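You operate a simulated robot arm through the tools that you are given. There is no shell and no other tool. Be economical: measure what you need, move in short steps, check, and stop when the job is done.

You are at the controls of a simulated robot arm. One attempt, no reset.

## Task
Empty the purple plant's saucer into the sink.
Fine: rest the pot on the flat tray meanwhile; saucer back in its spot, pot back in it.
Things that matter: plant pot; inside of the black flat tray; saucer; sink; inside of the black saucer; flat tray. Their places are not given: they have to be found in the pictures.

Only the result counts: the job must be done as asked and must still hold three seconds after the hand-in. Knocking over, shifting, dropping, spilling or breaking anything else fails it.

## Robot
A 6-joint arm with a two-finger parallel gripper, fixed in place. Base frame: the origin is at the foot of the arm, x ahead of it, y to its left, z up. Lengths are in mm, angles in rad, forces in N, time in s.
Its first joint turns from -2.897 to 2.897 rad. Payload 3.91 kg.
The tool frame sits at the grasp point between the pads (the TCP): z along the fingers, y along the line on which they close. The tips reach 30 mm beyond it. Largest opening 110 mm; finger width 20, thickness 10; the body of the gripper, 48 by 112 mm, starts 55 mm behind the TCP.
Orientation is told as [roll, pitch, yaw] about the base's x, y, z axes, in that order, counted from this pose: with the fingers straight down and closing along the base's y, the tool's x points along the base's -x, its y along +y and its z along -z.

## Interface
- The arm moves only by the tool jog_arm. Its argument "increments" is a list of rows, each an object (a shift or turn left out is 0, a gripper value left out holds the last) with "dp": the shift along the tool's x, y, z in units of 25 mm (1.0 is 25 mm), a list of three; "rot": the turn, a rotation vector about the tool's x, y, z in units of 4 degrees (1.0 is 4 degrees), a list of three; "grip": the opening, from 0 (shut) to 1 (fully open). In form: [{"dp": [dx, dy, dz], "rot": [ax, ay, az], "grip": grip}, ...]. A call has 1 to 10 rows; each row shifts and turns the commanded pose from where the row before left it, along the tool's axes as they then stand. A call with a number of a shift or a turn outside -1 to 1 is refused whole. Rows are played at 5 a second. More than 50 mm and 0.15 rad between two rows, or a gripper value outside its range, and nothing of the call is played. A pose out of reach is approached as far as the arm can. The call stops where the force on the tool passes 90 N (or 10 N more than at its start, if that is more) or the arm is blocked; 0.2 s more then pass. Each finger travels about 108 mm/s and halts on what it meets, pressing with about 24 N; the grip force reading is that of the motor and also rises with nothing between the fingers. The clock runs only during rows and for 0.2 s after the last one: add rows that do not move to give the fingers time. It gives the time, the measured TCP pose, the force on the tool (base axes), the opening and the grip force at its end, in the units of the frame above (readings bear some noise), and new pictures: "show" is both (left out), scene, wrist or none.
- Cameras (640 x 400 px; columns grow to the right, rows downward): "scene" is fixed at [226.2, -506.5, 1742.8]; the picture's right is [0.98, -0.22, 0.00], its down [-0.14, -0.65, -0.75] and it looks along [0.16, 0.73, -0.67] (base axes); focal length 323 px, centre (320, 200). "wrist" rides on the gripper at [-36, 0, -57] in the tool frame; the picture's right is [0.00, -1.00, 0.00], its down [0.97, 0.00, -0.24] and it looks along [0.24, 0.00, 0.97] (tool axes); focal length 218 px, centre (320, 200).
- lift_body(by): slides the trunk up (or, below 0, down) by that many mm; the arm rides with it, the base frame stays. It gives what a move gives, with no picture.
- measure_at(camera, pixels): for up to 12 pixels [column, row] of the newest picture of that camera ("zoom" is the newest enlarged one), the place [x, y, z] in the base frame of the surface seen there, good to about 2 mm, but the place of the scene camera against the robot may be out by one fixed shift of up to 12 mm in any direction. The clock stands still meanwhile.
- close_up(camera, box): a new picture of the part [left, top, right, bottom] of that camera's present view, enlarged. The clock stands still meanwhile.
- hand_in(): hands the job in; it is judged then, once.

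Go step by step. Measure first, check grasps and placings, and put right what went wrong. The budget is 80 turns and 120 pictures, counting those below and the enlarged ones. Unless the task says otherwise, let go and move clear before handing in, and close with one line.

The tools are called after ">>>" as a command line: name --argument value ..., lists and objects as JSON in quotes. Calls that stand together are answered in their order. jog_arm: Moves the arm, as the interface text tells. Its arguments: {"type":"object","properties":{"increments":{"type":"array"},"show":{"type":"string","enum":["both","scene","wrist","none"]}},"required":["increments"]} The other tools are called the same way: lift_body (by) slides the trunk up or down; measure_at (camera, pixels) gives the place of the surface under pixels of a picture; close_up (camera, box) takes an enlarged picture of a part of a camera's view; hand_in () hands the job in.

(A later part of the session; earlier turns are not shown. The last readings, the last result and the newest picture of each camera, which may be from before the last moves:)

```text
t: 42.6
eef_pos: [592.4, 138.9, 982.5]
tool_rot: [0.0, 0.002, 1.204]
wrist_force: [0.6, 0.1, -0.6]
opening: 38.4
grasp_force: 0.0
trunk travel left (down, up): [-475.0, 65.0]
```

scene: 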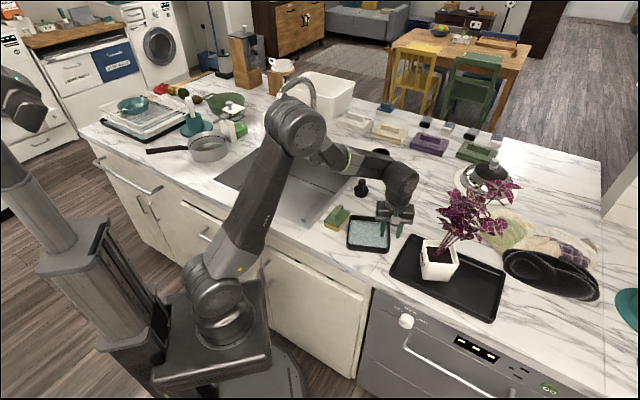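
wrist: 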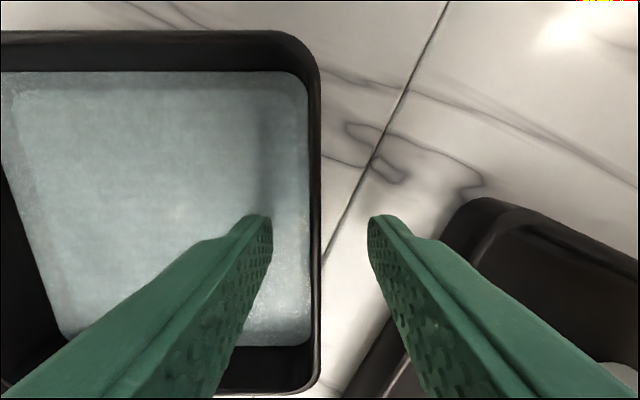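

The wall (col ~316) lies midway between the tips (271 and 370). I'll go down 2.5 mm more and close gently.

>>> jog_arm --increments '[{"dp": [0, 0, 0.1]}, {"grip": 0.2}, {"grip": 0.12}, {"grip": 0.07}, {"grip": 0.0}, {"grip": 0.0}, {}]'

```text
t: 44.2
eef_pos: [591.7, 138.2, 980.7]
tool_rot: [0.0, 0.001, 1.205]
wrist_force: [-0.6, 0.1, -1.0]
opening: 3.6
grasp_force: 23.9
trunk travel left (down, up): [-475.0, 65.0]
```

scene: 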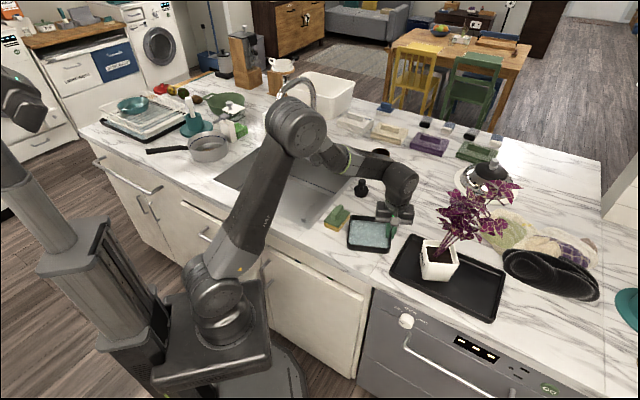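
wrist: 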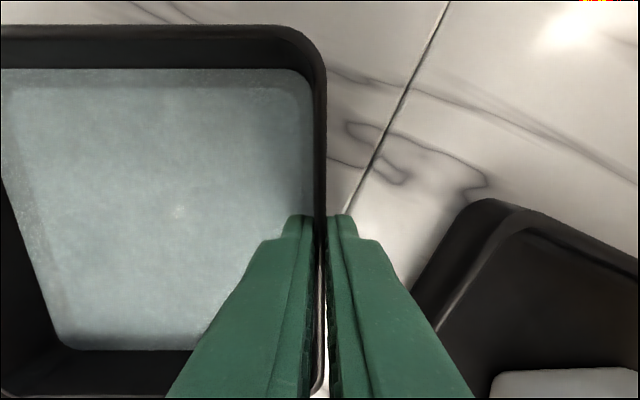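

The wall is gripped (3.6 mm, 24 N). I'll do a test lift of ~8 mm slowly to see whether it sags.

>>> jog_arm --increments '[{"dp": [0, 0, -0.08]}, {"dp": [0, 0, -0.08]}, {"dp": [0, 0, -0.08]}, {"dp": [0, 0, -0.08]}, {}, {}]'

```text
t: 45.6
eef_pos: [592.4, 137.6, 988.5]
tool_rot: [0.002, 0.0, 1.206]
wrist_force: [-0.2, 0.0, -2.1]
opening: 3.3
grasp_force: 24.3
trunk travel left (down, up): [-475.0, 65.0]
```

scene: 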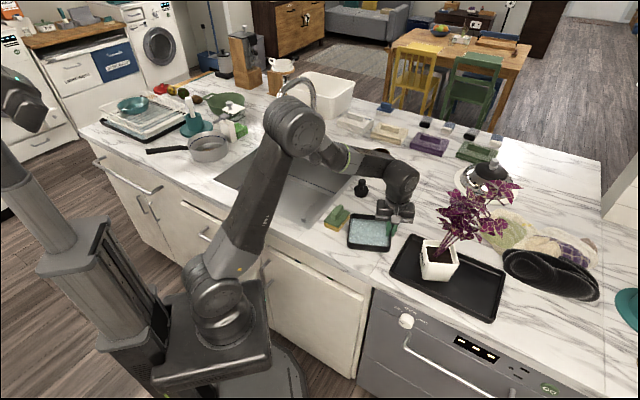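
wrist: 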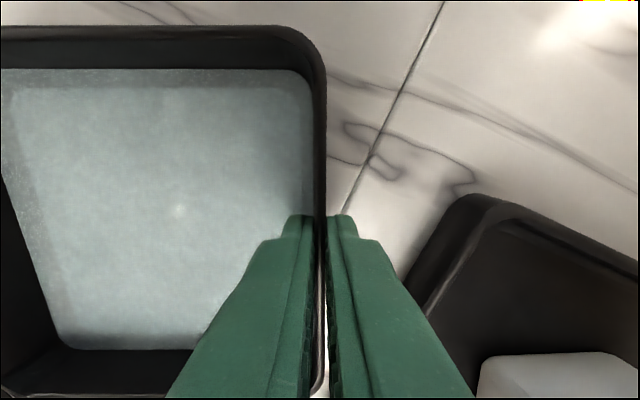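

It lifts rigidly (~2 N) with an unchanged view. I'll verify the level through the rim heights.

>>> measure_at --camera "wrist" --pixels '[[20, 30], [150, 30], [270, 30], [321, 100], [323, 180], [10, 395], [30, 320], [10, 270]]'

>>> close_up --camera "scene" --box '[320, 190, 420, 260]'

```text
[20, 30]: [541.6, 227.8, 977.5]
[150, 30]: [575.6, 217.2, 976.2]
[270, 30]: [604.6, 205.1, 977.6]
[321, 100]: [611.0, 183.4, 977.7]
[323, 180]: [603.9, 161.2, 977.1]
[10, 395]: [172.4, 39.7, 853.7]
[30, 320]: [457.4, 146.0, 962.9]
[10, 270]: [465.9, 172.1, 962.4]
```

```text
5.71 times, centred on (370, 225) of scene
```

zoom: 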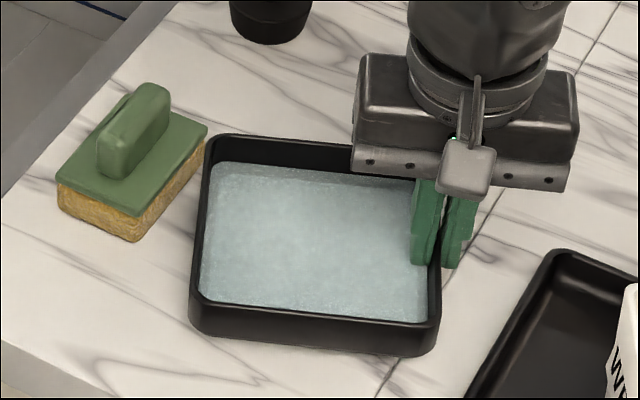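

The saucer is level (rim 977 all round). I'll lift gently ~95 mm.

>>> jog_arm --increments '[{"dp": [0, 0, -0.2]}, {"dp": [0, 0, -0.35]}, {"dp": [0, 0, -0.45]}, {"dp": [0, 0, -0.5]}, {"dp": [0, 0, -0.5]}, {"dp": [0, 0, -0.5]}, {"dp": [0, 0, -0.45]}, {"dp": [0, 0, -0.45]}, {"dp": [0, 0, -0.35]}, {"dp": [0, 0, -0.2]}]' --show "wrist"

```text
t: 47.8
eef_pos: [591.0, 137.9, 1086.7]
tool_rot: [0.0, -0.001, 1.205]
wrist_force: [-0.3, 0.2, -2.2]
opening: 3.5
grasp_force: 24.0
trunk travel left (down, up): [-475.0, 65.0]
```

wrist: 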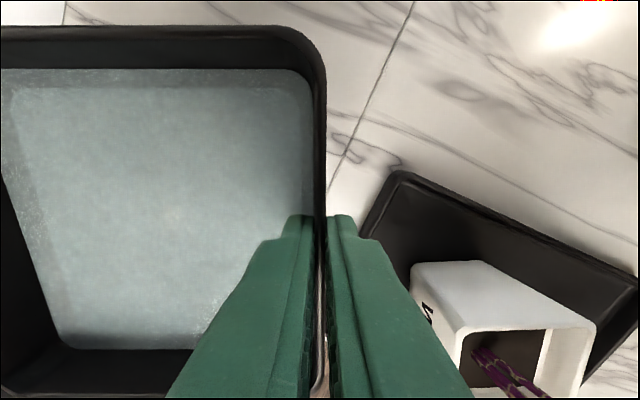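

Still level. Before traversing, I'll check the faucet position relative to the pour spot.

>>> jog_arm --increments '[{}]' --show "scene"

>>> measure_at --camera "scene" --pixels '[[312, 110], [296, 82], [312, 128], [342, 153], [312, 147], [380, 155], [361, 185], [289, 190], [320, 220], [348, 190]]'

```text
t: 48.2
eef_pos: [590.9, 138.4, 1087.7]
tool_rot: [-0.002, -0.001, 1.206]
wrist_force: [-0.4, -0.3, -1.3]
opening: 3.7
grasp_force: 23.9
trunk travel left (down, up): [-475.0, 65.0]
```

scene: 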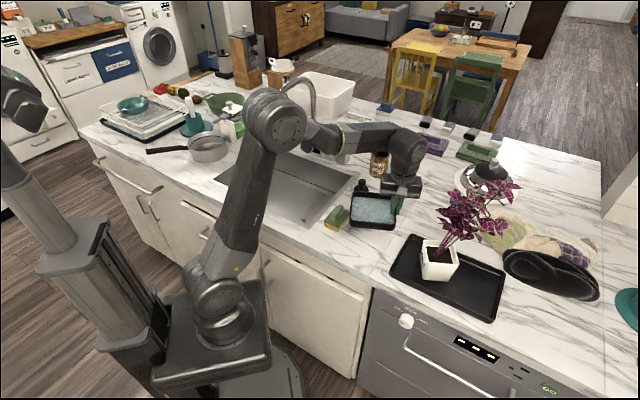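

```text
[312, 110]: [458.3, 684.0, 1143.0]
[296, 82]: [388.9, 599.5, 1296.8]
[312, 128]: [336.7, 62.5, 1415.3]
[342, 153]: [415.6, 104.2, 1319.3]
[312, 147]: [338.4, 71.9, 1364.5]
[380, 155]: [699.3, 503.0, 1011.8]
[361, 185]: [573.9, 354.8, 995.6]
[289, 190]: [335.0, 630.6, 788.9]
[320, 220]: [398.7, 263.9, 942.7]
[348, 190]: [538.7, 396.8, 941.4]
```

The faucet spout is at y≈600 and z≈1300, well clear. I'll carry the saucer level to the sink (TCP ≈ (432,421)) in two ramped calls.

>>> jog_arm --increments '[{"dp": [-0.155, 0.188, 0]}, {"dp": [-0.31, 0.375, 0]}, {"dp": [-0.518, 0.625, 0]}, {"dp": [-0.518, 0.625, 0]}, {"dp": [-0.518, 0.625, 0]}, {"dp": [-0.518, 0.625, 0]}, {"dp": [-0.518, 0.625, 0]}, {"dp": [-0.518, 0.625, 0]}, {"dp": [-0.414, 0.5, 0]}, {"dp": [-0.155, 0.188, 0]}]' --show "wrist"

>>> jog_arm --increments '[{"dp": [-0.155, 0.188, 0]}, {"dp": [-0.31, 0.375, 0]}, {"dp": [-0.518, 0.625, 0]}, {"dp": [-0.518, 0.625, 0]}, {"dp": [-0.518, 0.625, 0]}, {"dp": [-0.518, 0.625, 0]}, {"dp": [-0.518, 0.625, 0]}, {"dp": [-0.518, 0.625, 0]}, {"dp": [-0.414, 0.5, 0]}, {"dp": [-0.155, 0.188, 0]}]'

```text
t: 50.4
eef_pos: [512.4, 279.3, 1088.0]
tool_rot: [-0.001, 0.0, 1.205]
wrist_force: [-0.4, -0.7, -1.8]
opening: 3.4
grasp_force: 23.9
trunk travel left (down, up): [-475.0, 65.0]
```

wrist: 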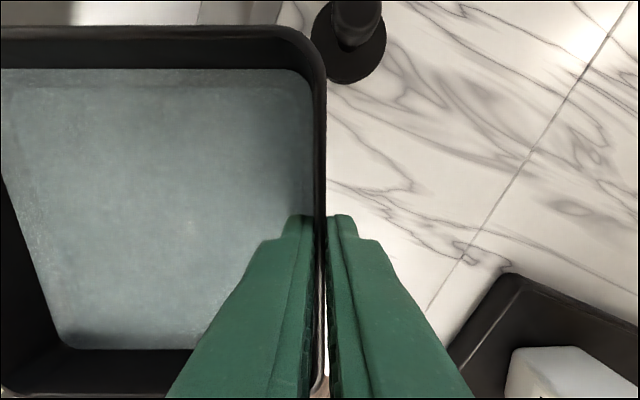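

```text
t: 52.6
eef_pos: [433.4, 421.2, 1087.9]
tool_rot: [-0.001, -0.001, 1.204]
wrist_force: [-0.2, 0.4, -1.9]
opening: 3.4
grasp_force: 23.5
trunk travel left (down, up): [-475.0, 65.0]
```

scene: 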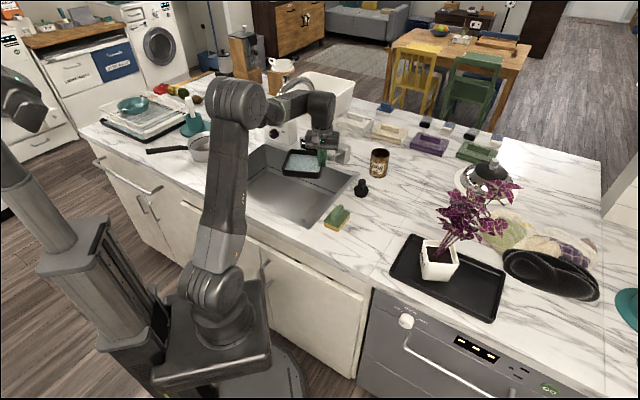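
wrist: 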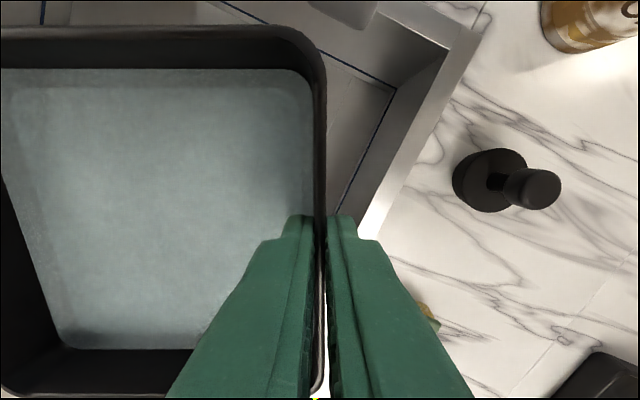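

The saucer is over the sink with water still level. I'll lower 45 mm, shift 20 mm inward, and begin the tilt slowly toward the -v lip (over the basin).

>>> jog_arm --increments '[{"dp": [-0.2, 0, 0.3]}, {"dp": [-0.3, 0, 0.5]}, {"dp": [-0.3, 0, 0.5]}, {"dp": [0, 0, 0.4]}, {"dp": [0, 0, 0.1]}, {"rot": [0, -0.3, 0]}, {"rot": [0, -0.4, 0]}, {"rot": [0, -0.5, 0]}, {"rot": [0, -0.5, 0]}, {"rot": [0, -0.5, 0]}]'

```text
t: 54.8
eef_pos: [439.4, 440.1, 1042.7]
tool_rot: [0.0, -0.155, 1.204]
wrist_force: [-0.6, 0.0, -2.7]
opening: 3.5
grasp_force: 23.9
trunk travel left (down, up): [-475.0, 65.0]
```

scene: 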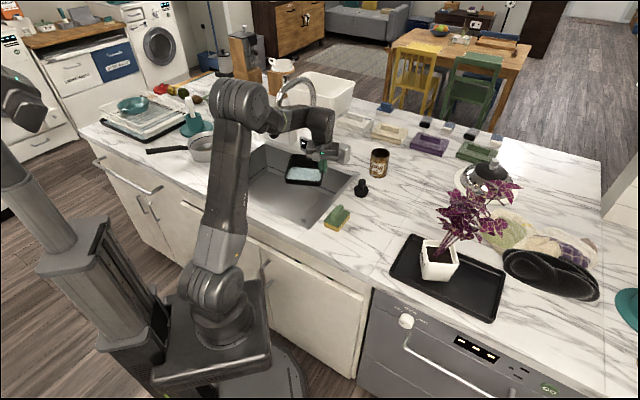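
wrist: 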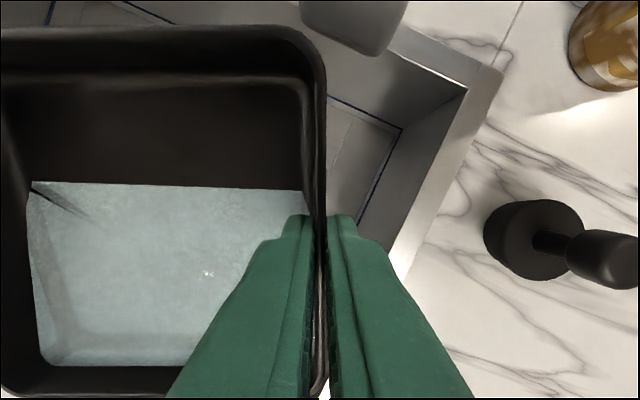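

The water is running to the front lip as intended, over the basin. I'll continue tilting.

>>> jog_arm --increments '[{"rot": [0, -0.5, 0]}, {"rot": [0, -0.5, 0]}, {"rot": [0, -0.5, 0]}, {"rot": [0, -0.5, 0]}, {"rot": [0, -0.5, 0]}, {"rot": [0, -0.5, 0]}, {"rot": [0, -0.5, 0]}, {"rot": [0, -0.5, 0]}, {"rot": [0, -0.5, 0]}, {"rot": [0, -0.5, 0]}]' --show "none"

>>> jog_arm --increments '[{"rot": [0, -0.7, 0]}, {"rot": [0, -0.7, 0]}, {"rot": [0, -0.7, 0]}, {"rot": [0, -0.7, 0]}, {"rot": [0, -0.7, 0]}, {"rot": [0, -0.7, 0]}, {"rot": [0, -0.7, 0]}, {"rot": [0, -0.7, 0]}, {"rot": [0, -0.7, 0]}, {"rot": [0, -0.7, 0]}]'

```text
t: 57.0
eef_pos: [439.7, 439.7, 1041.8]
tool_rot: [0.0, -0.503, 1.206]
wrist_force: [-0.3, 0.5, -1.6]
opening: 3.5
grasp_force: 23.9
trunk travel left (down, up): [-475.0, 65.0]
```

```text
t: 59.2
eef_pos: [439.3, 439.5, 1042.7]
tool_rot: [0.0, -0.99, 1.206]
wrist_force: [-0.7, 0.6, -0.6]
opening: 3.2
grasp_force: 24.1
trunk travel left (down, up): [-475.0, 65.0]
```

scene: 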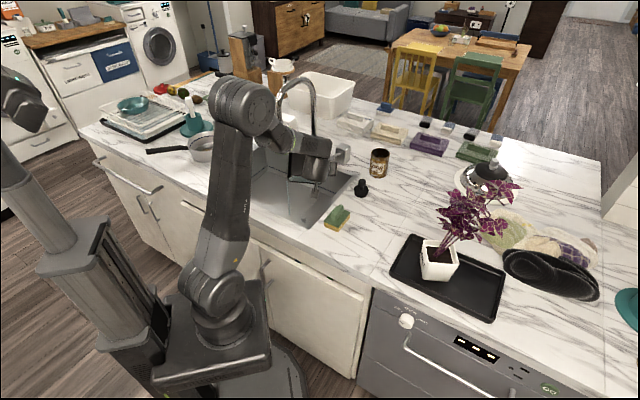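
wrist: 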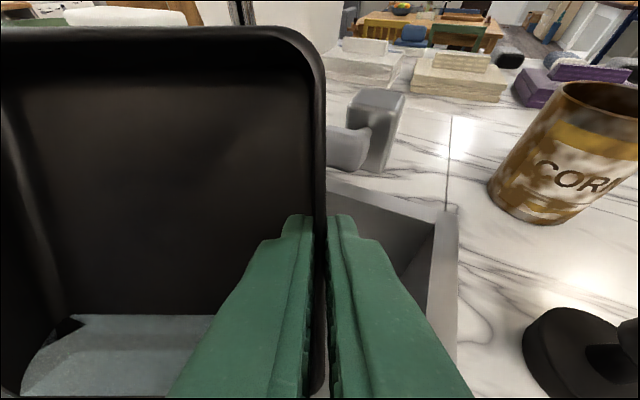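

At 57° only a little water remains near the lip. I'll continue to about 105°.

>>> jog_arm --increments '[{"rot": [0, -0.8, 0]}, {"rot": [0, -0.8, 0]}, {"rot": [0, -0.8, 0]}, {"rot": [0, -0.8, 0]}, {"rot": [0, -0.8, 0]}, {"rot": [0, -0.8, 0]}, {"rot": [0, -0.8, 0]}, {"rot": [0, -0.8, 0]}, {"rot": [0, -0.8, 0]}]' --show "wrist"

>>> jog_arm --increments '[{"rot": [0, -0.8, 0]}, {"rot": [0, -0.8, 0]}, {"rot": [0, -0.8, 0]}, {"rot": [0, -0.8, 0]}, {}, {}, {}, {}, {}, {}]'

```text
t: 61.2
eef_pos: [439.5, 438.7, 1042.0]
tool_rot: [-0.001, -1.497, 1.204]
wrist_force: [-0.2, -0.9, -1.2]
opening: 3.4
grasp_force: 24.1
trunk travel left (down, up): [-475.0, 65.0]
```

wrist: 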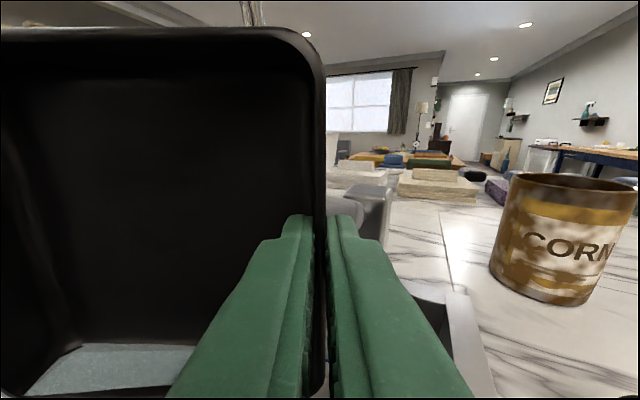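

```text
t: 63.4
eef_pos: [432.1, 435.5, 1049.4]
tool_rot: [-3.096, -1.416, -1.979]
wrist_force: [1.0, 0.6, -1.6]
opening: 3.3
grasp_force: 23.9
trunk travel left (down, up): [-475.0, 65.0]
```

scene: 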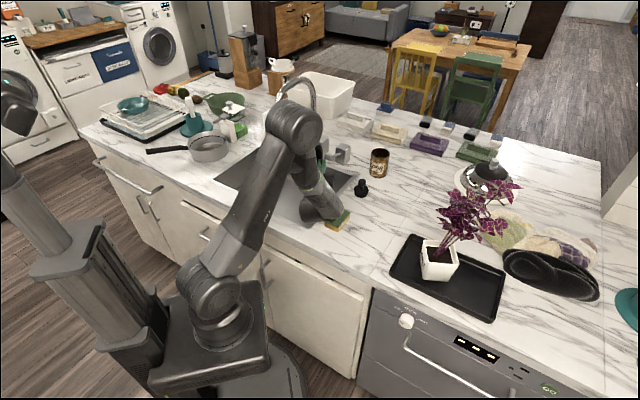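
wrist: 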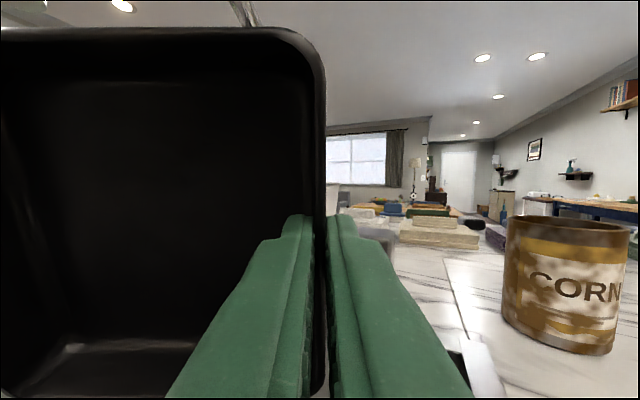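

The saucer looks empty now, at about 99° tilt. I'll check the inside and the arm's nearness to the sponge.

>>> close_up --camera "wrist" --box '[0, 200, 320, 400]'

>>> close_up --camera "scene" --box '[250, 120, 410, 250]'

```text
2.00 times, centred on (160, 300) of wrist
```

zoom: 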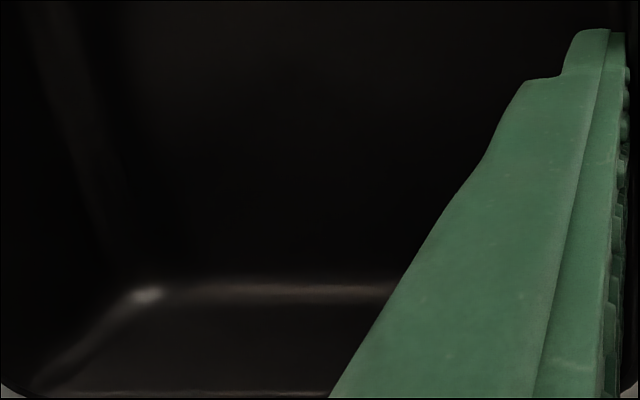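

```text
3.08 times, centred on (330, 185) of scene
```

zoom: 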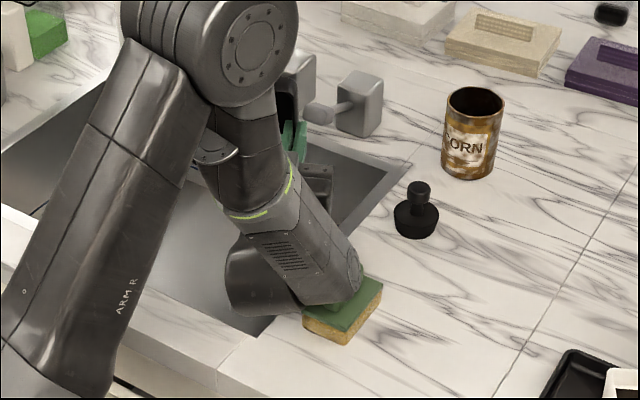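

The saucer is empty. The forearm is close to the sponge, so I'll tilt back the way I came right away.

>>> jog_arm --increments '[{"rot": [0, 0.8, 0]}, {"rot": [0, 0.8, 0]}, {"rot": [0, 0.8, 0]}, {"rot": [0, 0.8, 0]}, {}]'

```text
t: 64.6
eef_pos: [439.9, 439.7, 1041.4]
tool_rot: [0.001, -1.492, 1.203]
wrist_force: [-0.4, 0.0, -1.1]
opening: 3.2
grasp_force: 24.0
trunk travel left (down, up): [-475.0, 65.0]
```

scene: 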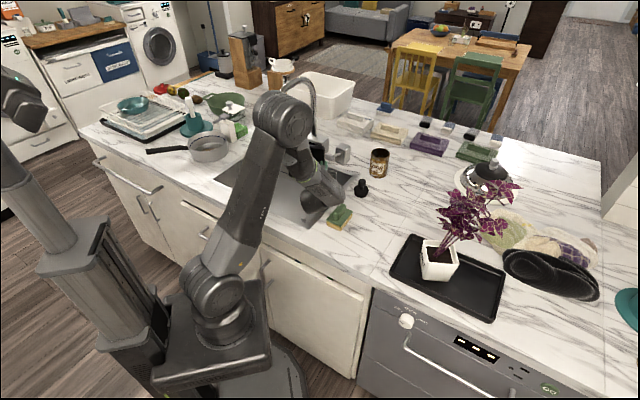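
wrist: 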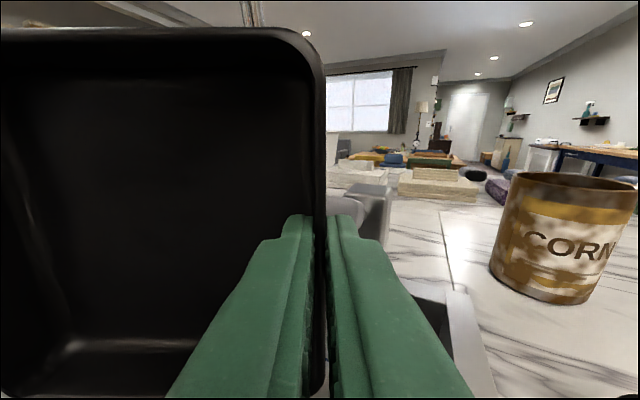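

>>> close_up --camera "scene" --box '[310, 180, 390, 240]'

>>> jog_arm --increments '[{"rot": [0, 1, 0]}, {"rot": [0, 1, 0]}, {"rot": [0, 1, 0]}, {"rot": [0, 1, 0]}, {"rot": [0, 1, 0]}, {"rot": [0, 1, 0]}, {"rot": [0, 1, 0]}, {"rot": [0, 1, 0]}, {"rot": [0, 1, 0]}, {"rot": [0, 1, 0]}]' --show "none"

>>> jog_arm --increments '[{"rot": [0, 1, 0]}, {"rot": [0, 1, 0]}, {"rot": [0, 1, 0]}, {"rot": [0, 1, 0]}, {"rot": [0, 1, 0]}, {"rot": [0, 1, 0]}, {"rot": [0, 1, 0]}, {"rot": [0, 1, 0]}, {"rot": [0, 1, 0]}, {"rot": [0, 1, 0]}]'

```text
6.67 times, centred on (350, 210) of scene
```

zoom: 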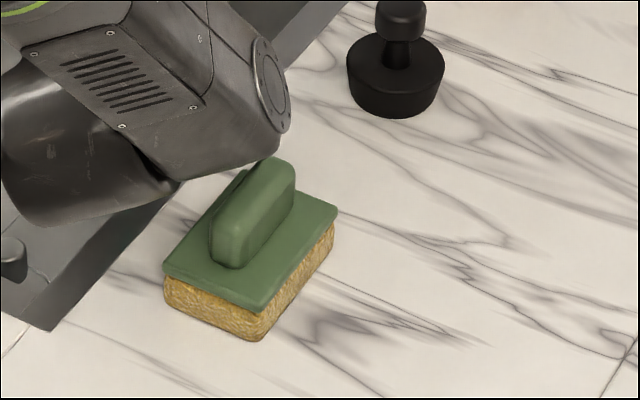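

```text
t: 66.8
eef_pos: [439.8, 440.5, 1041.9]
tool_rot: [-0.001, -0.796, 1.205]
wrist_force: [0.4, 0.4, -0.5]
opening: 3.7
grasp_force: 24.1
trunk travel left (down, up): [-475.0, 65.0]
```

```text
t: 69.0
eef_pos: [440.7, 439.5, 1041.9]
tool_rot: [0.001, -0.095, 1.207]
wrist_force: [0.2, 0.8, -0.1]
opening: 3.3
grasp_force: 24.0
trunk travel left (down, up): [-475.0, 65.0]
```

scene: 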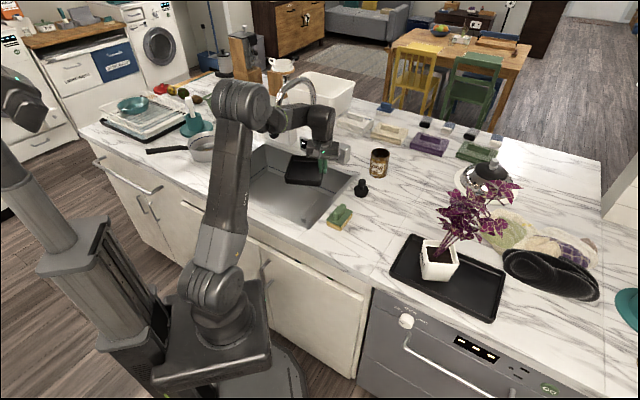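
wrist: 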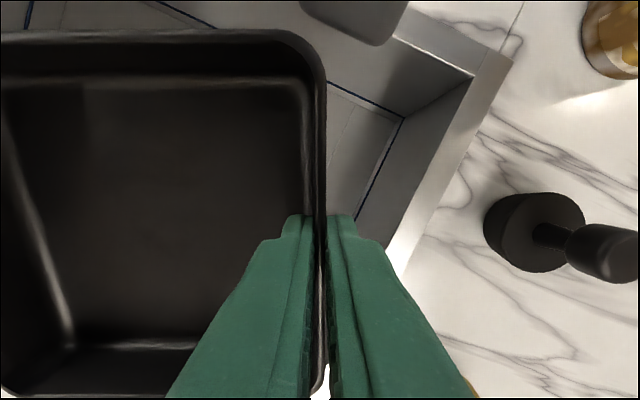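

The saucer is empty and nearly upright. I'll compare the sponge with its earlier view (same box as before).

>>> close_up --camera "scene" --box '[320, 190, 420, 260]'

```text
5.71 times, centred on (370, 225) of scene
```

zoom: 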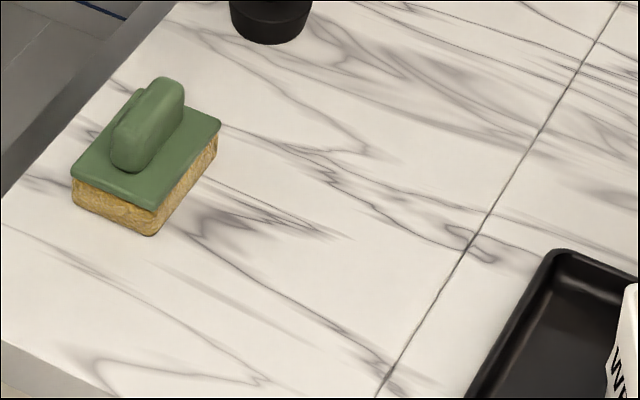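

The sponge was nudged about (+9,+3) mm by the arm link, to where it slightly crowds the saucer's spot. Plan: set the saucer down 15 mm to the right, put the sponge back, then slide the saucer home. First I'll go upright, lift and carry back.

>>> jog_arm --increments '[{"rot": [0, 0.7, 0]}, {"rot": [0, 0.7, 0]}, {"dp": [0.4, 0, -0.9]}, {"dp": [0.4, 0, -0.9]}, {"dp": [0.637, -0.815, 0]}, {"dp": [0.637, -0.815, 0]}, {"dp": [0.637, -0.815, 0]}, {"dp": [0.637, -0.815, 0]}, {"dp": [0.637, -0.815, 0]}, {"dp": [0.637, -0.815, 0]}]' --show "none"

>>> jog_arm --increments '[{"dp": [0.637, -0.815, 0]}, {"dp": [0.637, -0.815, 0]}, {"dp": [0.637, -0.815, 0]}, {"dp": [0.637, -0.815, 0]}, {"dp": [0.637, -0.815, 0]}, {"dp": [0.637, -0.815, 0]}, {"dp": [0.637, -0.815, 0]}, {}]'

```text
t: 71.2
eef_pos: [514.8, 287.1, 1084.7]
tool_rot: [0.0, -0.001, 1.205]
wrist_force: [0.0, 0.8, -1.6]
opening: 3.0
grasp_force: 23.9
trunk travel left (down, up): [-475.0, 65.0]
```

```text
t: 73.0
eef_pos: [606.9, 132.7, 1088.1]
tool_rot: [0.0, 0.0, 1.205]
wrist_force: [-0.8, -0.4, -1.2]
opening: 3.4
grasp_force: 24.1
trunk travel left (down, up): [-475.0, 65.0]
```

scene: 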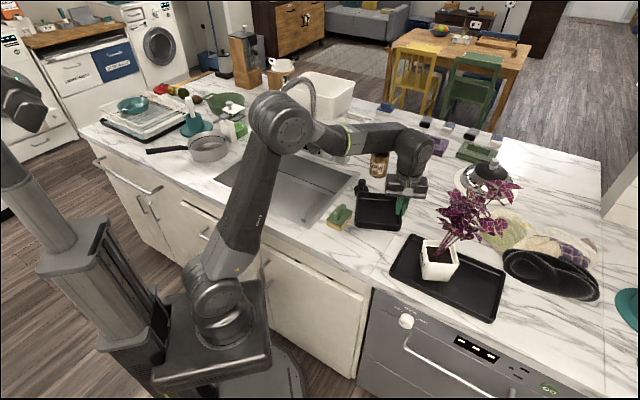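
wrist: 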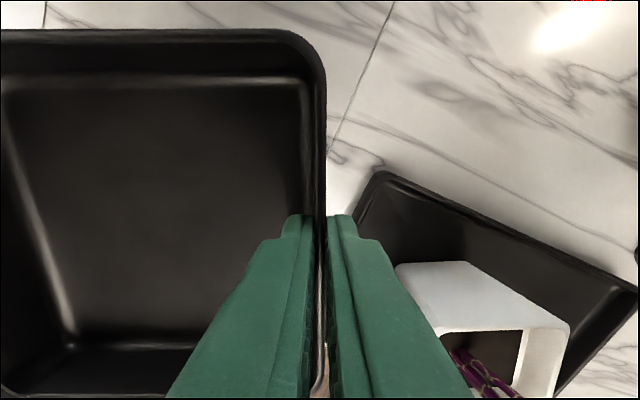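

The saucer is empty and held as before. I'll descend to just above the counter at the offset spot, then touch down.

>>> jog_arm --increments '[{"dp": [0, 0, 0.6]}, {"dp": [0, 0, 0.7]}, {"dp": [0, 0, 0.7]}, {"dp": [0, 0, 0.7]}, {"dp": [0, 0, 0.6]}, {"dp": [0, 0, 0.4]}, {"dp": [0, 0, 0.25]}, {"dp": [0, 0, 0.15]}, {}]' --show "wrist"

>>> jog_arm --increments '[{"dp": [0, 0, 0.08]}, {"dp": [0, 0, 0.06]}, {}]' --show "none"

```text
t: 75.0
eef_pos: [605.7, 134.1, 985.3]
tool_rot: [0.002, 0.0, 1.204]
wrist_force: [0.4, -0.6, -2.8]
opening: 3.1
grasp_force: 24.5
trunk travel left (down, up): [-475.0, 65.0]
```

wrist: 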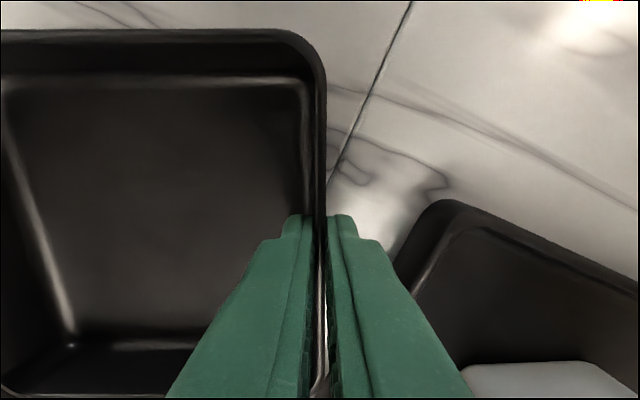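

```text
t: 75.8
eef_pos: [606.3, 133.0, 981.2]
tool_rot: [0.001, 0.0, 1.204]
wrist_force: [0.0, 0.6, -1.5]
opening: 3.1
grasp_force: 24.1
trunk travel left (down, up): [-475.0, 65.0]
```

I'm at touchdown height. I'll open, then rise and take pictures.

>>> jog_arm --increments '[{"dp": [0, 0, 0.03]}, {"grip": 0.06}, {"grip": 0.12}, {"grip": 0.25}, {"grip": 0.3}, {"dp": [0, 0, -0.4]}, {"dp": [0, 0, -1]}, {"dp": [0, 0, -1]}, {"dp": [0, 0, -1]}, {"dp": [0, 0, -1]}]'

```text
t: 78.0
eef_pos: [605.8, 134.1, 1091.4]
tool_rot: [0.0, 0.001, 1.205]
wrist_force: [0.0, 0.3, -0.3]
opening: 33.1
grasp_force: 0.0
trunk travel left (down, up): [-475.0, 65.0]
```

scene: 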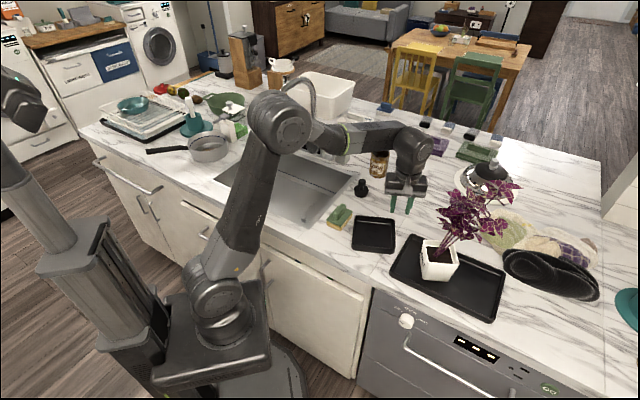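
wrist: 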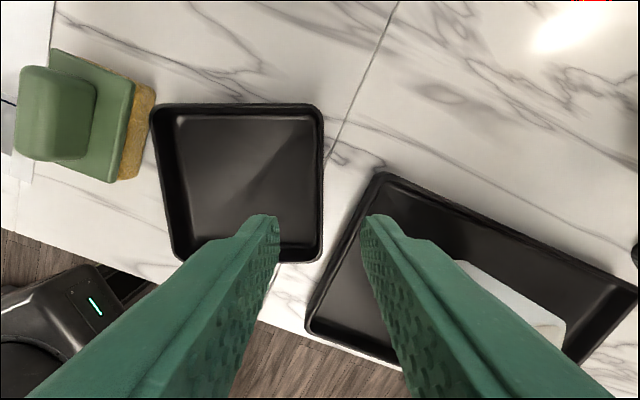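

The saucer is on the counter, clear of the sponge. I'll take the same zoom box as at the start to compare the sponge precisely.

>>> close_up --camera "scene" --box '[330, 200, 410, 260]'

>>> measure_at --camera "wrist" --pixels '[[55, 52], [134, 84], [108, 180], [30, 160], [55, 70], [55, 155], [20, 110], [95, 115], [55, 115], [124, 178], [155, 92], [90, 160]]'

```text
6.67 times, centred on (370, 230) of scene
```

zoom: 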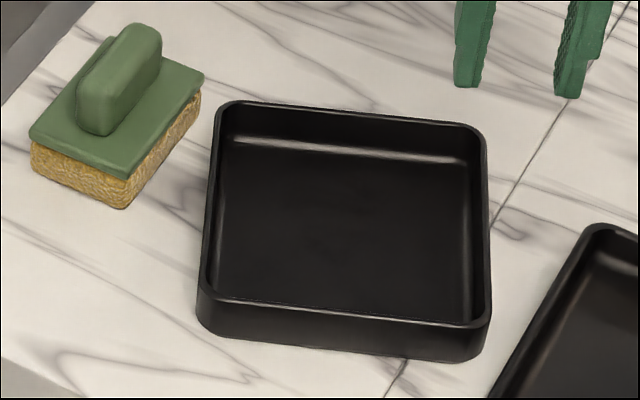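

```text
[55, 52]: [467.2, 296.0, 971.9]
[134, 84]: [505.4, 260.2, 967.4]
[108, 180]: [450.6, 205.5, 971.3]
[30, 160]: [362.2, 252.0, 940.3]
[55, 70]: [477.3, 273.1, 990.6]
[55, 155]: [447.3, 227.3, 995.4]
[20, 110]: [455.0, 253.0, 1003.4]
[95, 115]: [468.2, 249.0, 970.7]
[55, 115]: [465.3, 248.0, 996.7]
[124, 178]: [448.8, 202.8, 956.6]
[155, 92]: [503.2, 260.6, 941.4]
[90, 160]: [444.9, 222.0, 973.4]
```

The sponge has moved about (+10,+5) mm with negligible rotation. I'll measure its handle so I can grip it and set it back.

>>> measure_at --camera "zoom" --pixels '[[142, 28], [120, 45], [100, 68], [85, 90], [95, 110], [115, 95], [140, 70], [155, 45], [29, 138], [204, 76], [126, 178], [125, 206]]'

>>> close_up --camera "wrist" --box '[0, 30, 180, 200]'

```text
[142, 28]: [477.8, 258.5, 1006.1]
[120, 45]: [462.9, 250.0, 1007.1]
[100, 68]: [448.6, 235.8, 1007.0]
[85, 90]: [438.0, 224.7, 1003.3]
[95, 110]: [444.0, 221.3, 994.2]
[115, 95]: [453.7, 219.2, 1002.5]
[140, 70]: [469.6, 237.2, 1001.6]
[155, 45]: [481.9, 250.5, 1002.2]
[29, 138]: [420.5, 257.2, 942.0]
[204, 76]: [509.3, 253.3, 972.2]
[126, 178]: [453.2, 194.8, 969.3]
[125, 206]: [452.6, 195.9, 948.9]
```

```text
2.35 times, centred on (90, 115) of wrist
```

zoom: 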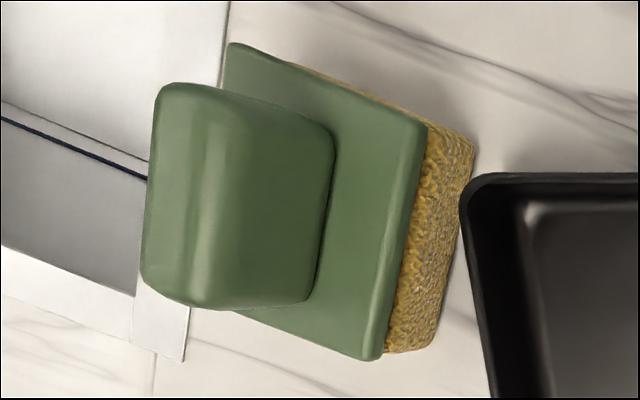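

>>> measure_at --camera "wrist" --pixels '[[24, 112], [30, 112], [38, 112], [44, 112], [30, 75], [36, 75], [30, 150], [36, 152], [85, 112], [80, 150], [88, 90]]'

```text
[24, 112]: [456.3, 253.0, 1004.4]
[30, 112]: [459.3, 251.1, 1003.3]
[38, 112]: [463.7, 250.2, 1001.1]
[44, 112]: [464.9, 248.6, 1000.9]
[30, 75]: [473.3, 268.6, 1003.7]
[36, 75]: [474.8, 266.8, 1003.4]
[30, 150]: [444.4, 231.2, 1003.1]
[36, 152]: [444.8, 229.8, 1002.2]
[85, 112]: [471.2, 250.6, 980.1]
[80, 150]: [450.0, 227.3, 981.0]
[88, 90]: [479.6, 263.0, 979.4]
```

The handle centre is ≈ (457,248), its long axis at ≈ 47° and its top at z 1004. I'll move above it, turn the yaw to 47° and open to ~50 mm.

>>> jog_arm --increments '[{"dp": [-0.266, 0.9, 0]}, {"dp": [-0.266, 0.9, 0]}, {"dp": [-0.266, 0.9, 0]}, {"dp": [-0.266, 0.9, 0]}, {"dp": [-0.266, 0.9, 0]}, {"dp": [-0.266, 0.9, 0]}, {"dp": [-0.266, 0.9, 0]}, {"dp": [-0.266, 0.9, 0]}]' --show "none"

>>> jog_arm --increments '[{"rot": [0, 0, 1], "grip": 0.45}, {"rot": [0, 0, 1]}, {"rot": [0, 0, 1]}, {"rot": [0, 0, 1]}, {"rot": [0, 0, 1]}, {"rot": [0, 0, 0.5]}, {"dp": [0, 0, 0.8]}, {"dp": [0, 0, 0.8]}, {}]'

```text
t: 79.8
eef_pos: [457.4, 246.9, 1090.7]
tool_rot: [0.001, 0.002, 1.204]
wrist_force: [0.0, 0.0, -0.4]
opening: 33.0
grasp_force: 0.0
trunk travel left (down, up): [-475.0, 65.0]
```

```text
t: 81.8
eef_pos: [457.7, 247.1, 1048.9]
tool_rot: [0.0, 0.0, 0.818]
wrist_force: [0.4, 0.3, -0.5]
opening: 49.6
grasp_force: 0.0
trunk travel left (down, up): [-475.0, 65.0]
```

scene: 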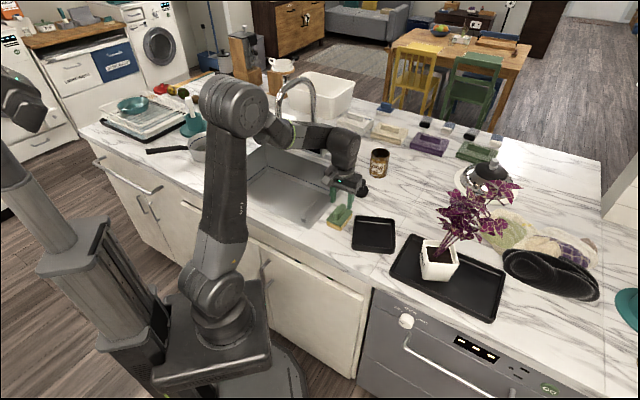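
wrist: 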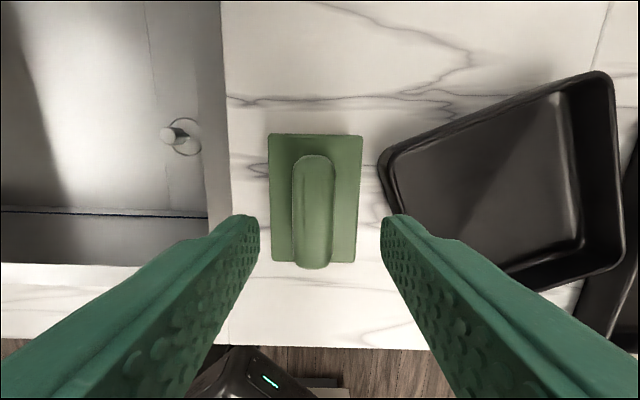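

The handle is aligned and ~3 mm left of centre. I'll shift and descend to TCP z≈1008, then close gently.

>>> jog_arm --increments '[{"dp": [0, 0.12, 0.6]}, {"dp": [0, 0, 0.6]}, {"dp": [0, 0, 0.44]}, {}, {"grip": 0.3}, {"grip": 0.2}, {"grip": 0.1}, {"grip": 0.1}, {}]'

>>> close_up --camera "scene" --box '[330, 200, 410, 260]'

```text
t: 83.8
eef_pos: [454.4, 250.0, 1008.5]
tool_rot: [0.0, 0.001, 0.821]
wrist_force: [0.2, -0.1, -0.6]
opening: 21.4
grasp_force: 24.2
trunk travel left (down, up): [-475.0, 65.0]
```

scene: 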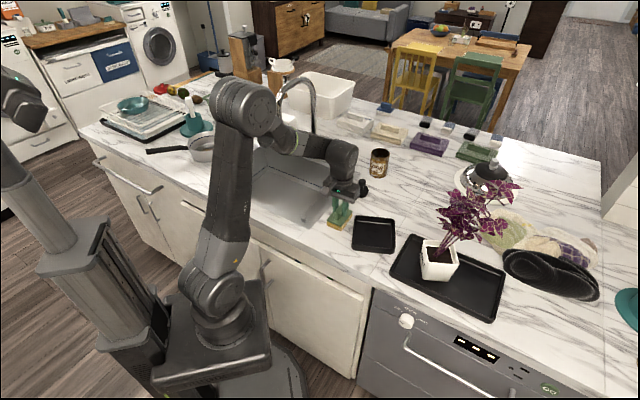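
wrist: 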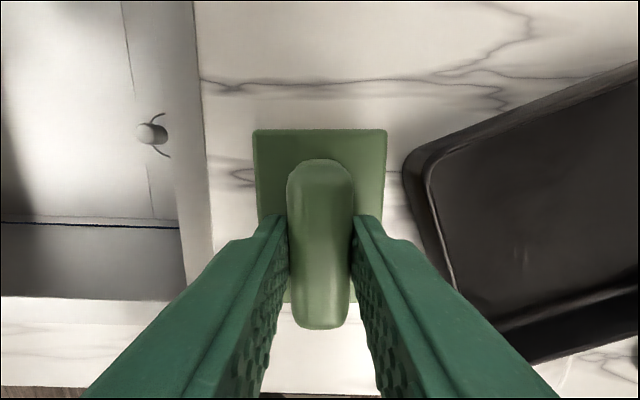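

```text
6.67 times, centred on (370, 230) of scene
```

zoom: 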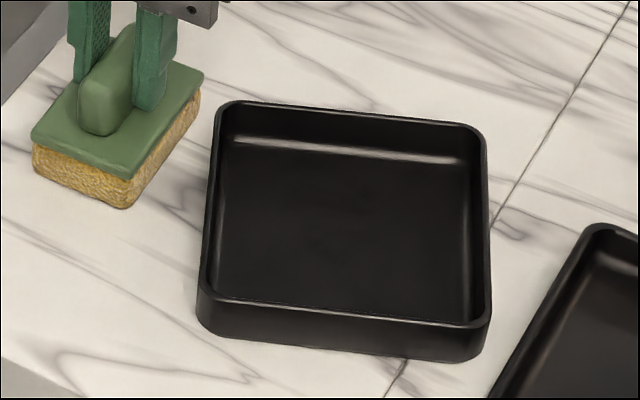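

The sponge is gripped without having shifted. I'll lift 3 mm, move it (-10,-5) mm, lower it, and compare.

>>> jog_arm --increments '[{"dp": [0, 0, -0.12]}, {"dp": [0.21, 0.085, 0]}, {"dp": [0.21, 0.085, 0]}, {"dp": [0, 0, 0.11]}, {}]' --show "none"

>>> close_up --camera "scene" --box '[330, 200, 410, 260]'

```text
t: 85.0
eef_pos: [445.0, 245.3, 1009.1]
tool_rot: [0.0, -0.001, 0.821]
wrist_force: [0.1, -0.2, -0.3]
opening: 21.5
grasp_force: 24.2
trunk travel left (down, up): [-475.0, 65.0]
```

```text
6.67 times, centred on (370, 230) of scene
```

zoom: 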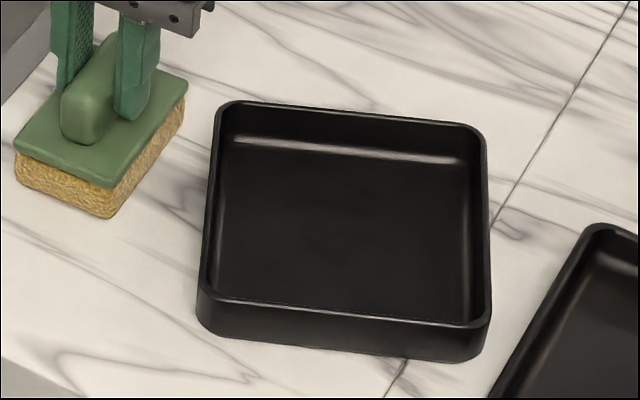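

The sponge matches its original pixels within 1–2 mm (left corner (14,146) vs (12,148), bottom (107,217) vs (105,215)). I'll release and rise.

>>> jog_arm --increments '[{"dp": [0, 0, 0.01]}, {"grip": 0.22}, {"grip": 0.3}, {"grip": 0.45}, {}, {"dp": [0, 0, -0.8]}, {"dp": [0, 0, -0.8]}, {"dp": [0, 0, -0.9]}, {"dp": [0, 0, -0.9]}]' --show "scene"

>>> close_up --camera "scene" --box '[330, 200, 410, 260]'

```text
t: 87.0
eef_pos: [446.0, 244.5, 1093.9]
tool_rot: [0.0, 0.0, 0.82]
wrist_force: [1.0, 0.9, 0.0]
opening: 49.6
grasp_force: 0.0
trunk travel left (down, up): [-475.0, 65.0]
```

scene: 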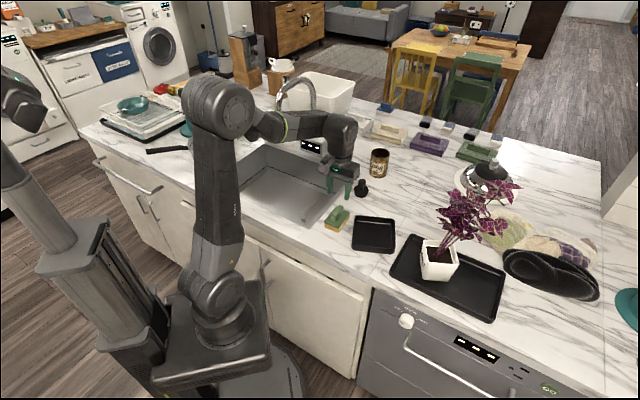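

```text
6.67 times, centred on (370, 230) of scene
```

zoom: 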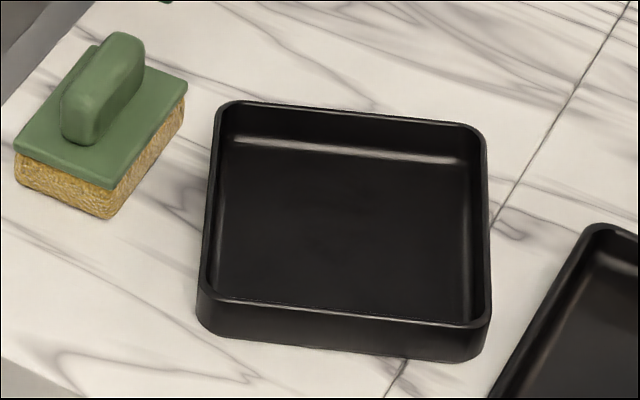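

The sponge is home. Comparing the saucer with my first measurements, its original spot was centre ≈ (525.5,155) at yaw ≈ -24.5°; it had shifted ~(5,6) mm and 3.5° during the pot lift. I'll restore that too, starting by returning above its right wall.

>>> jog_arm --increments '[{"rot": [0, 0, -1], "grip": 0.35}, {"rot": [0, 0, -1]}, {"rot": [0, 0, -1]}, {"rot": [0, 0, -1]}, {"rot": [0, 0, -1]}, {"rot": [0, 0, -0.5]}]' --show "none"

>>> jog_arm --increments '[{"dp": [0.234, -0.948, 0]}, {"dp": [0.234, -0.948, 0]}, {"dp": [0.234, -0.948, 0]}, {"dp": [0.234, -0.948, 0]}, {"dp": [0.234, -0.948, 0]}, {"dp": [0.234, -0.948, 0]}, {"dp": [0.234, -0.948, 0]}, {"dp": [0.234, -0.948, 0]}, {}]' --show "wrist"

```text
t: 88.4
eef_pos: [444.4, 245.7, 1095.2]
tool_rot: [0.001, -0.001, 1.204]
wrist_force: [0.2, -0.6, 0.4]
opening: 38.7
grasp_force: 0.1
trunk travel left (down, up): [-475.0, 65.0]
```

```text
t: 90.4
eef_pos: [603.7, 134.0, 1095.0]
tool_rot: [-0.001, 0.0, 1.203]
wrist_force: [0.8, 0.8, -0.7]
opening: 38.7
grasp_force: 0.0
trunk travel left (down, up): [-475.0, 65.0]
```

wrist: 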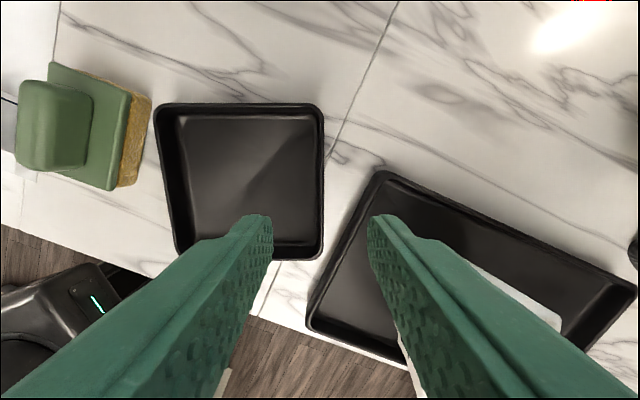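

>>> measure_at --camera "wrist" --pixels '[[320, 120], [321, 150], [322, 200], [321, 235], [159, 140], [172, 220], [190, 106], [250, 106], [300, 106], [176, 245]]'

```text
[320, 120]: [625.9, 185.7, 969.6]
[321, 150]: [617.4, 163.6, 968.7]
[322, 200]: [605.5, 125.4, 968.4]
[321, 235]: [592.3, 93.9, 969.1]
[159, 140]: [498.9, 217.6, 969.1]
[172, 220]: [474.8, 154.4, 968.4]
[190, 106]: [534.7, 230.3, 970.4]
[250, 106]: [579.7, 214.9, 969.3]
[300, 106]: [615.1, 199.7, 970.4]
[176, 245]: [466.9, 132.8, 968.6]
```

The saucer now measures centre (545.5,156), yaw -20.5°. I'll align with the wall and descend, then grip, lift 5 mm, move (-21.8,-5.4) mm with a -4° yaw, and set down.

>>> jog_arm --increments '[{"dp": [0, -0.13, 0.9]}, {"dp": [0, 0, 0.9]}, {"dp": [0, 0, 0.9]}, {"dp": [0, 0, 0.9]}, {"dp": [0, 0, 0.6]}, {"dp": [0, 0, 0.36]}, {}, {}]' --show "wrist"

```text
t: 92.2
eef_pos: [607.7, 132.8, 981.7]
tool_rot: [0.0, 0.0, 1.204]
wrist_force: [1.2, 0.2, -0.3]
opening: 38.5
grasp_force: 0.2
trunk travel left (down, up): [-475.0, 65.0]
```

wrist: 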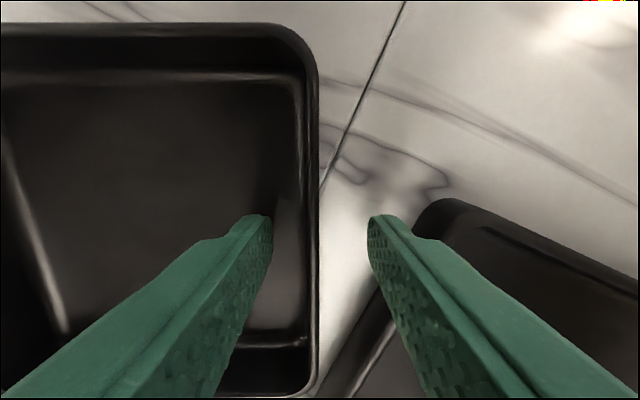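

The wall is between the fingers. I'll close, lift slightly, translate and rotate, and lower almost to contact.

>>> jog_arm --increments '[{"grip": 0.15}, {"grip": 0.05}, {"grip": 0.0}, {}, {"dp": [0, 0, -0.2]}, {"dp": [0.257, 0.37, 0]}, {"dp": [0.257, 0.367, 0]}, {"rot": [0, 0, 0.5]}, {"rot": [0, 0, 0.5]}, {"dp": [0, 0, 0.17]}]'

>>> close_up --camera "scene" --box '[330, 200, 410, 260]'

```text
t: 94.4
eef_pos: [585.9, 125.4, 981.5]
tool_rot: [-0.002, -0.001, 1.136]
wrist_force: [1.0, -0.7, 5.9]
opening: 3.6
grasp_force: 24.5
trunk travel left (down, up): [-475.0, 65.0]
```

scene: 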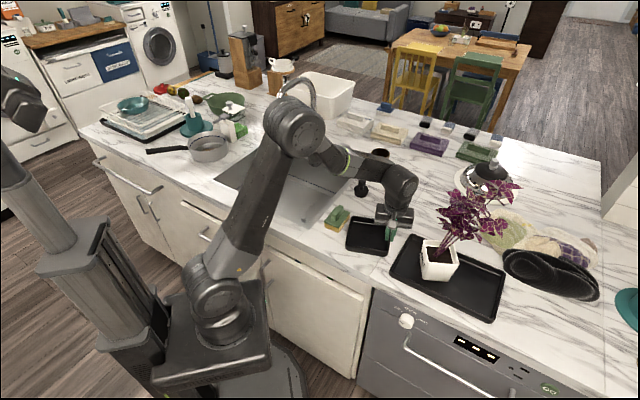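
wrist: 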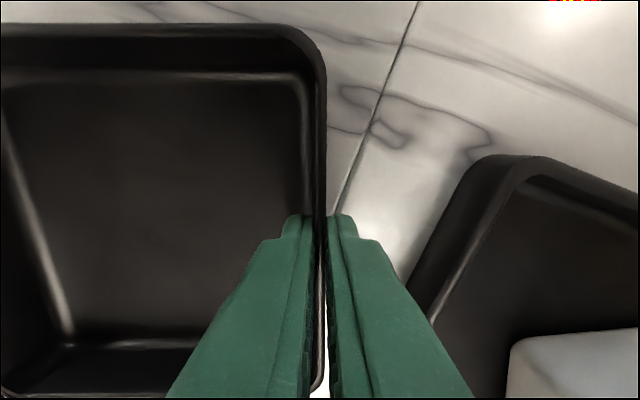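

```text
6.67 times, centred on (370, 230) of scene
```

zoom: 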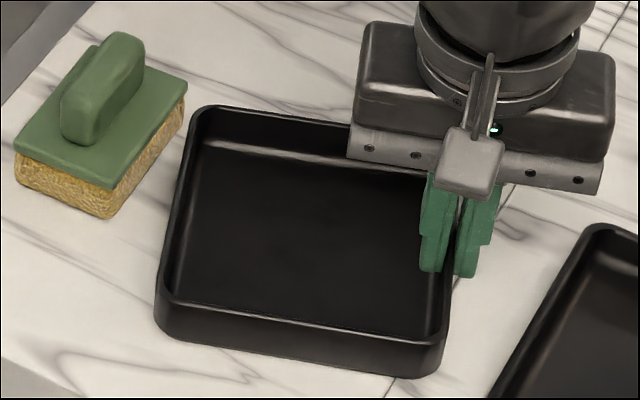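

The saucer is within ~3 mm of its original pixels (front-left rim 155 vs 147, back-left 192 vs 187). I'll nudge 3 mm left and set it down.

>>> jog_arm --increments '[{"dp": [0, 0, -0.1]}, {"dp": [0.02, 0.117, 0]}, {"dp": [0, 0, 0.1]}, {}, {"grip": 0.06}, {"grip": 0.15}, {"grip": 0.3}, {"dp": [0, 0, -0.4]}, {"dp": [0, 0, -1]}, {"dp": [0, 0, -1]}]' --show "none"

>>> close_up --camera "scene" --box '[330, 200, 410, 260]'

```text
t: 96.6
eef_pos: [583.9, 127.7, 1040.4]
tool_rot: [0.0, 0.001, 1.135]
wrist_force: [-0.3, -0.1, 0.3]
opening: 32.9
grasp_force: 0.2
trunk travel left (down, up): [-475.0, 65.0]
```

```text
6.67 times, centred on (370, 230) of scene
```

zoom: 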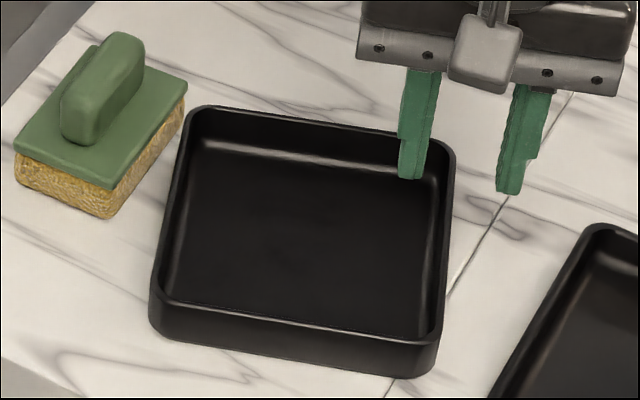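

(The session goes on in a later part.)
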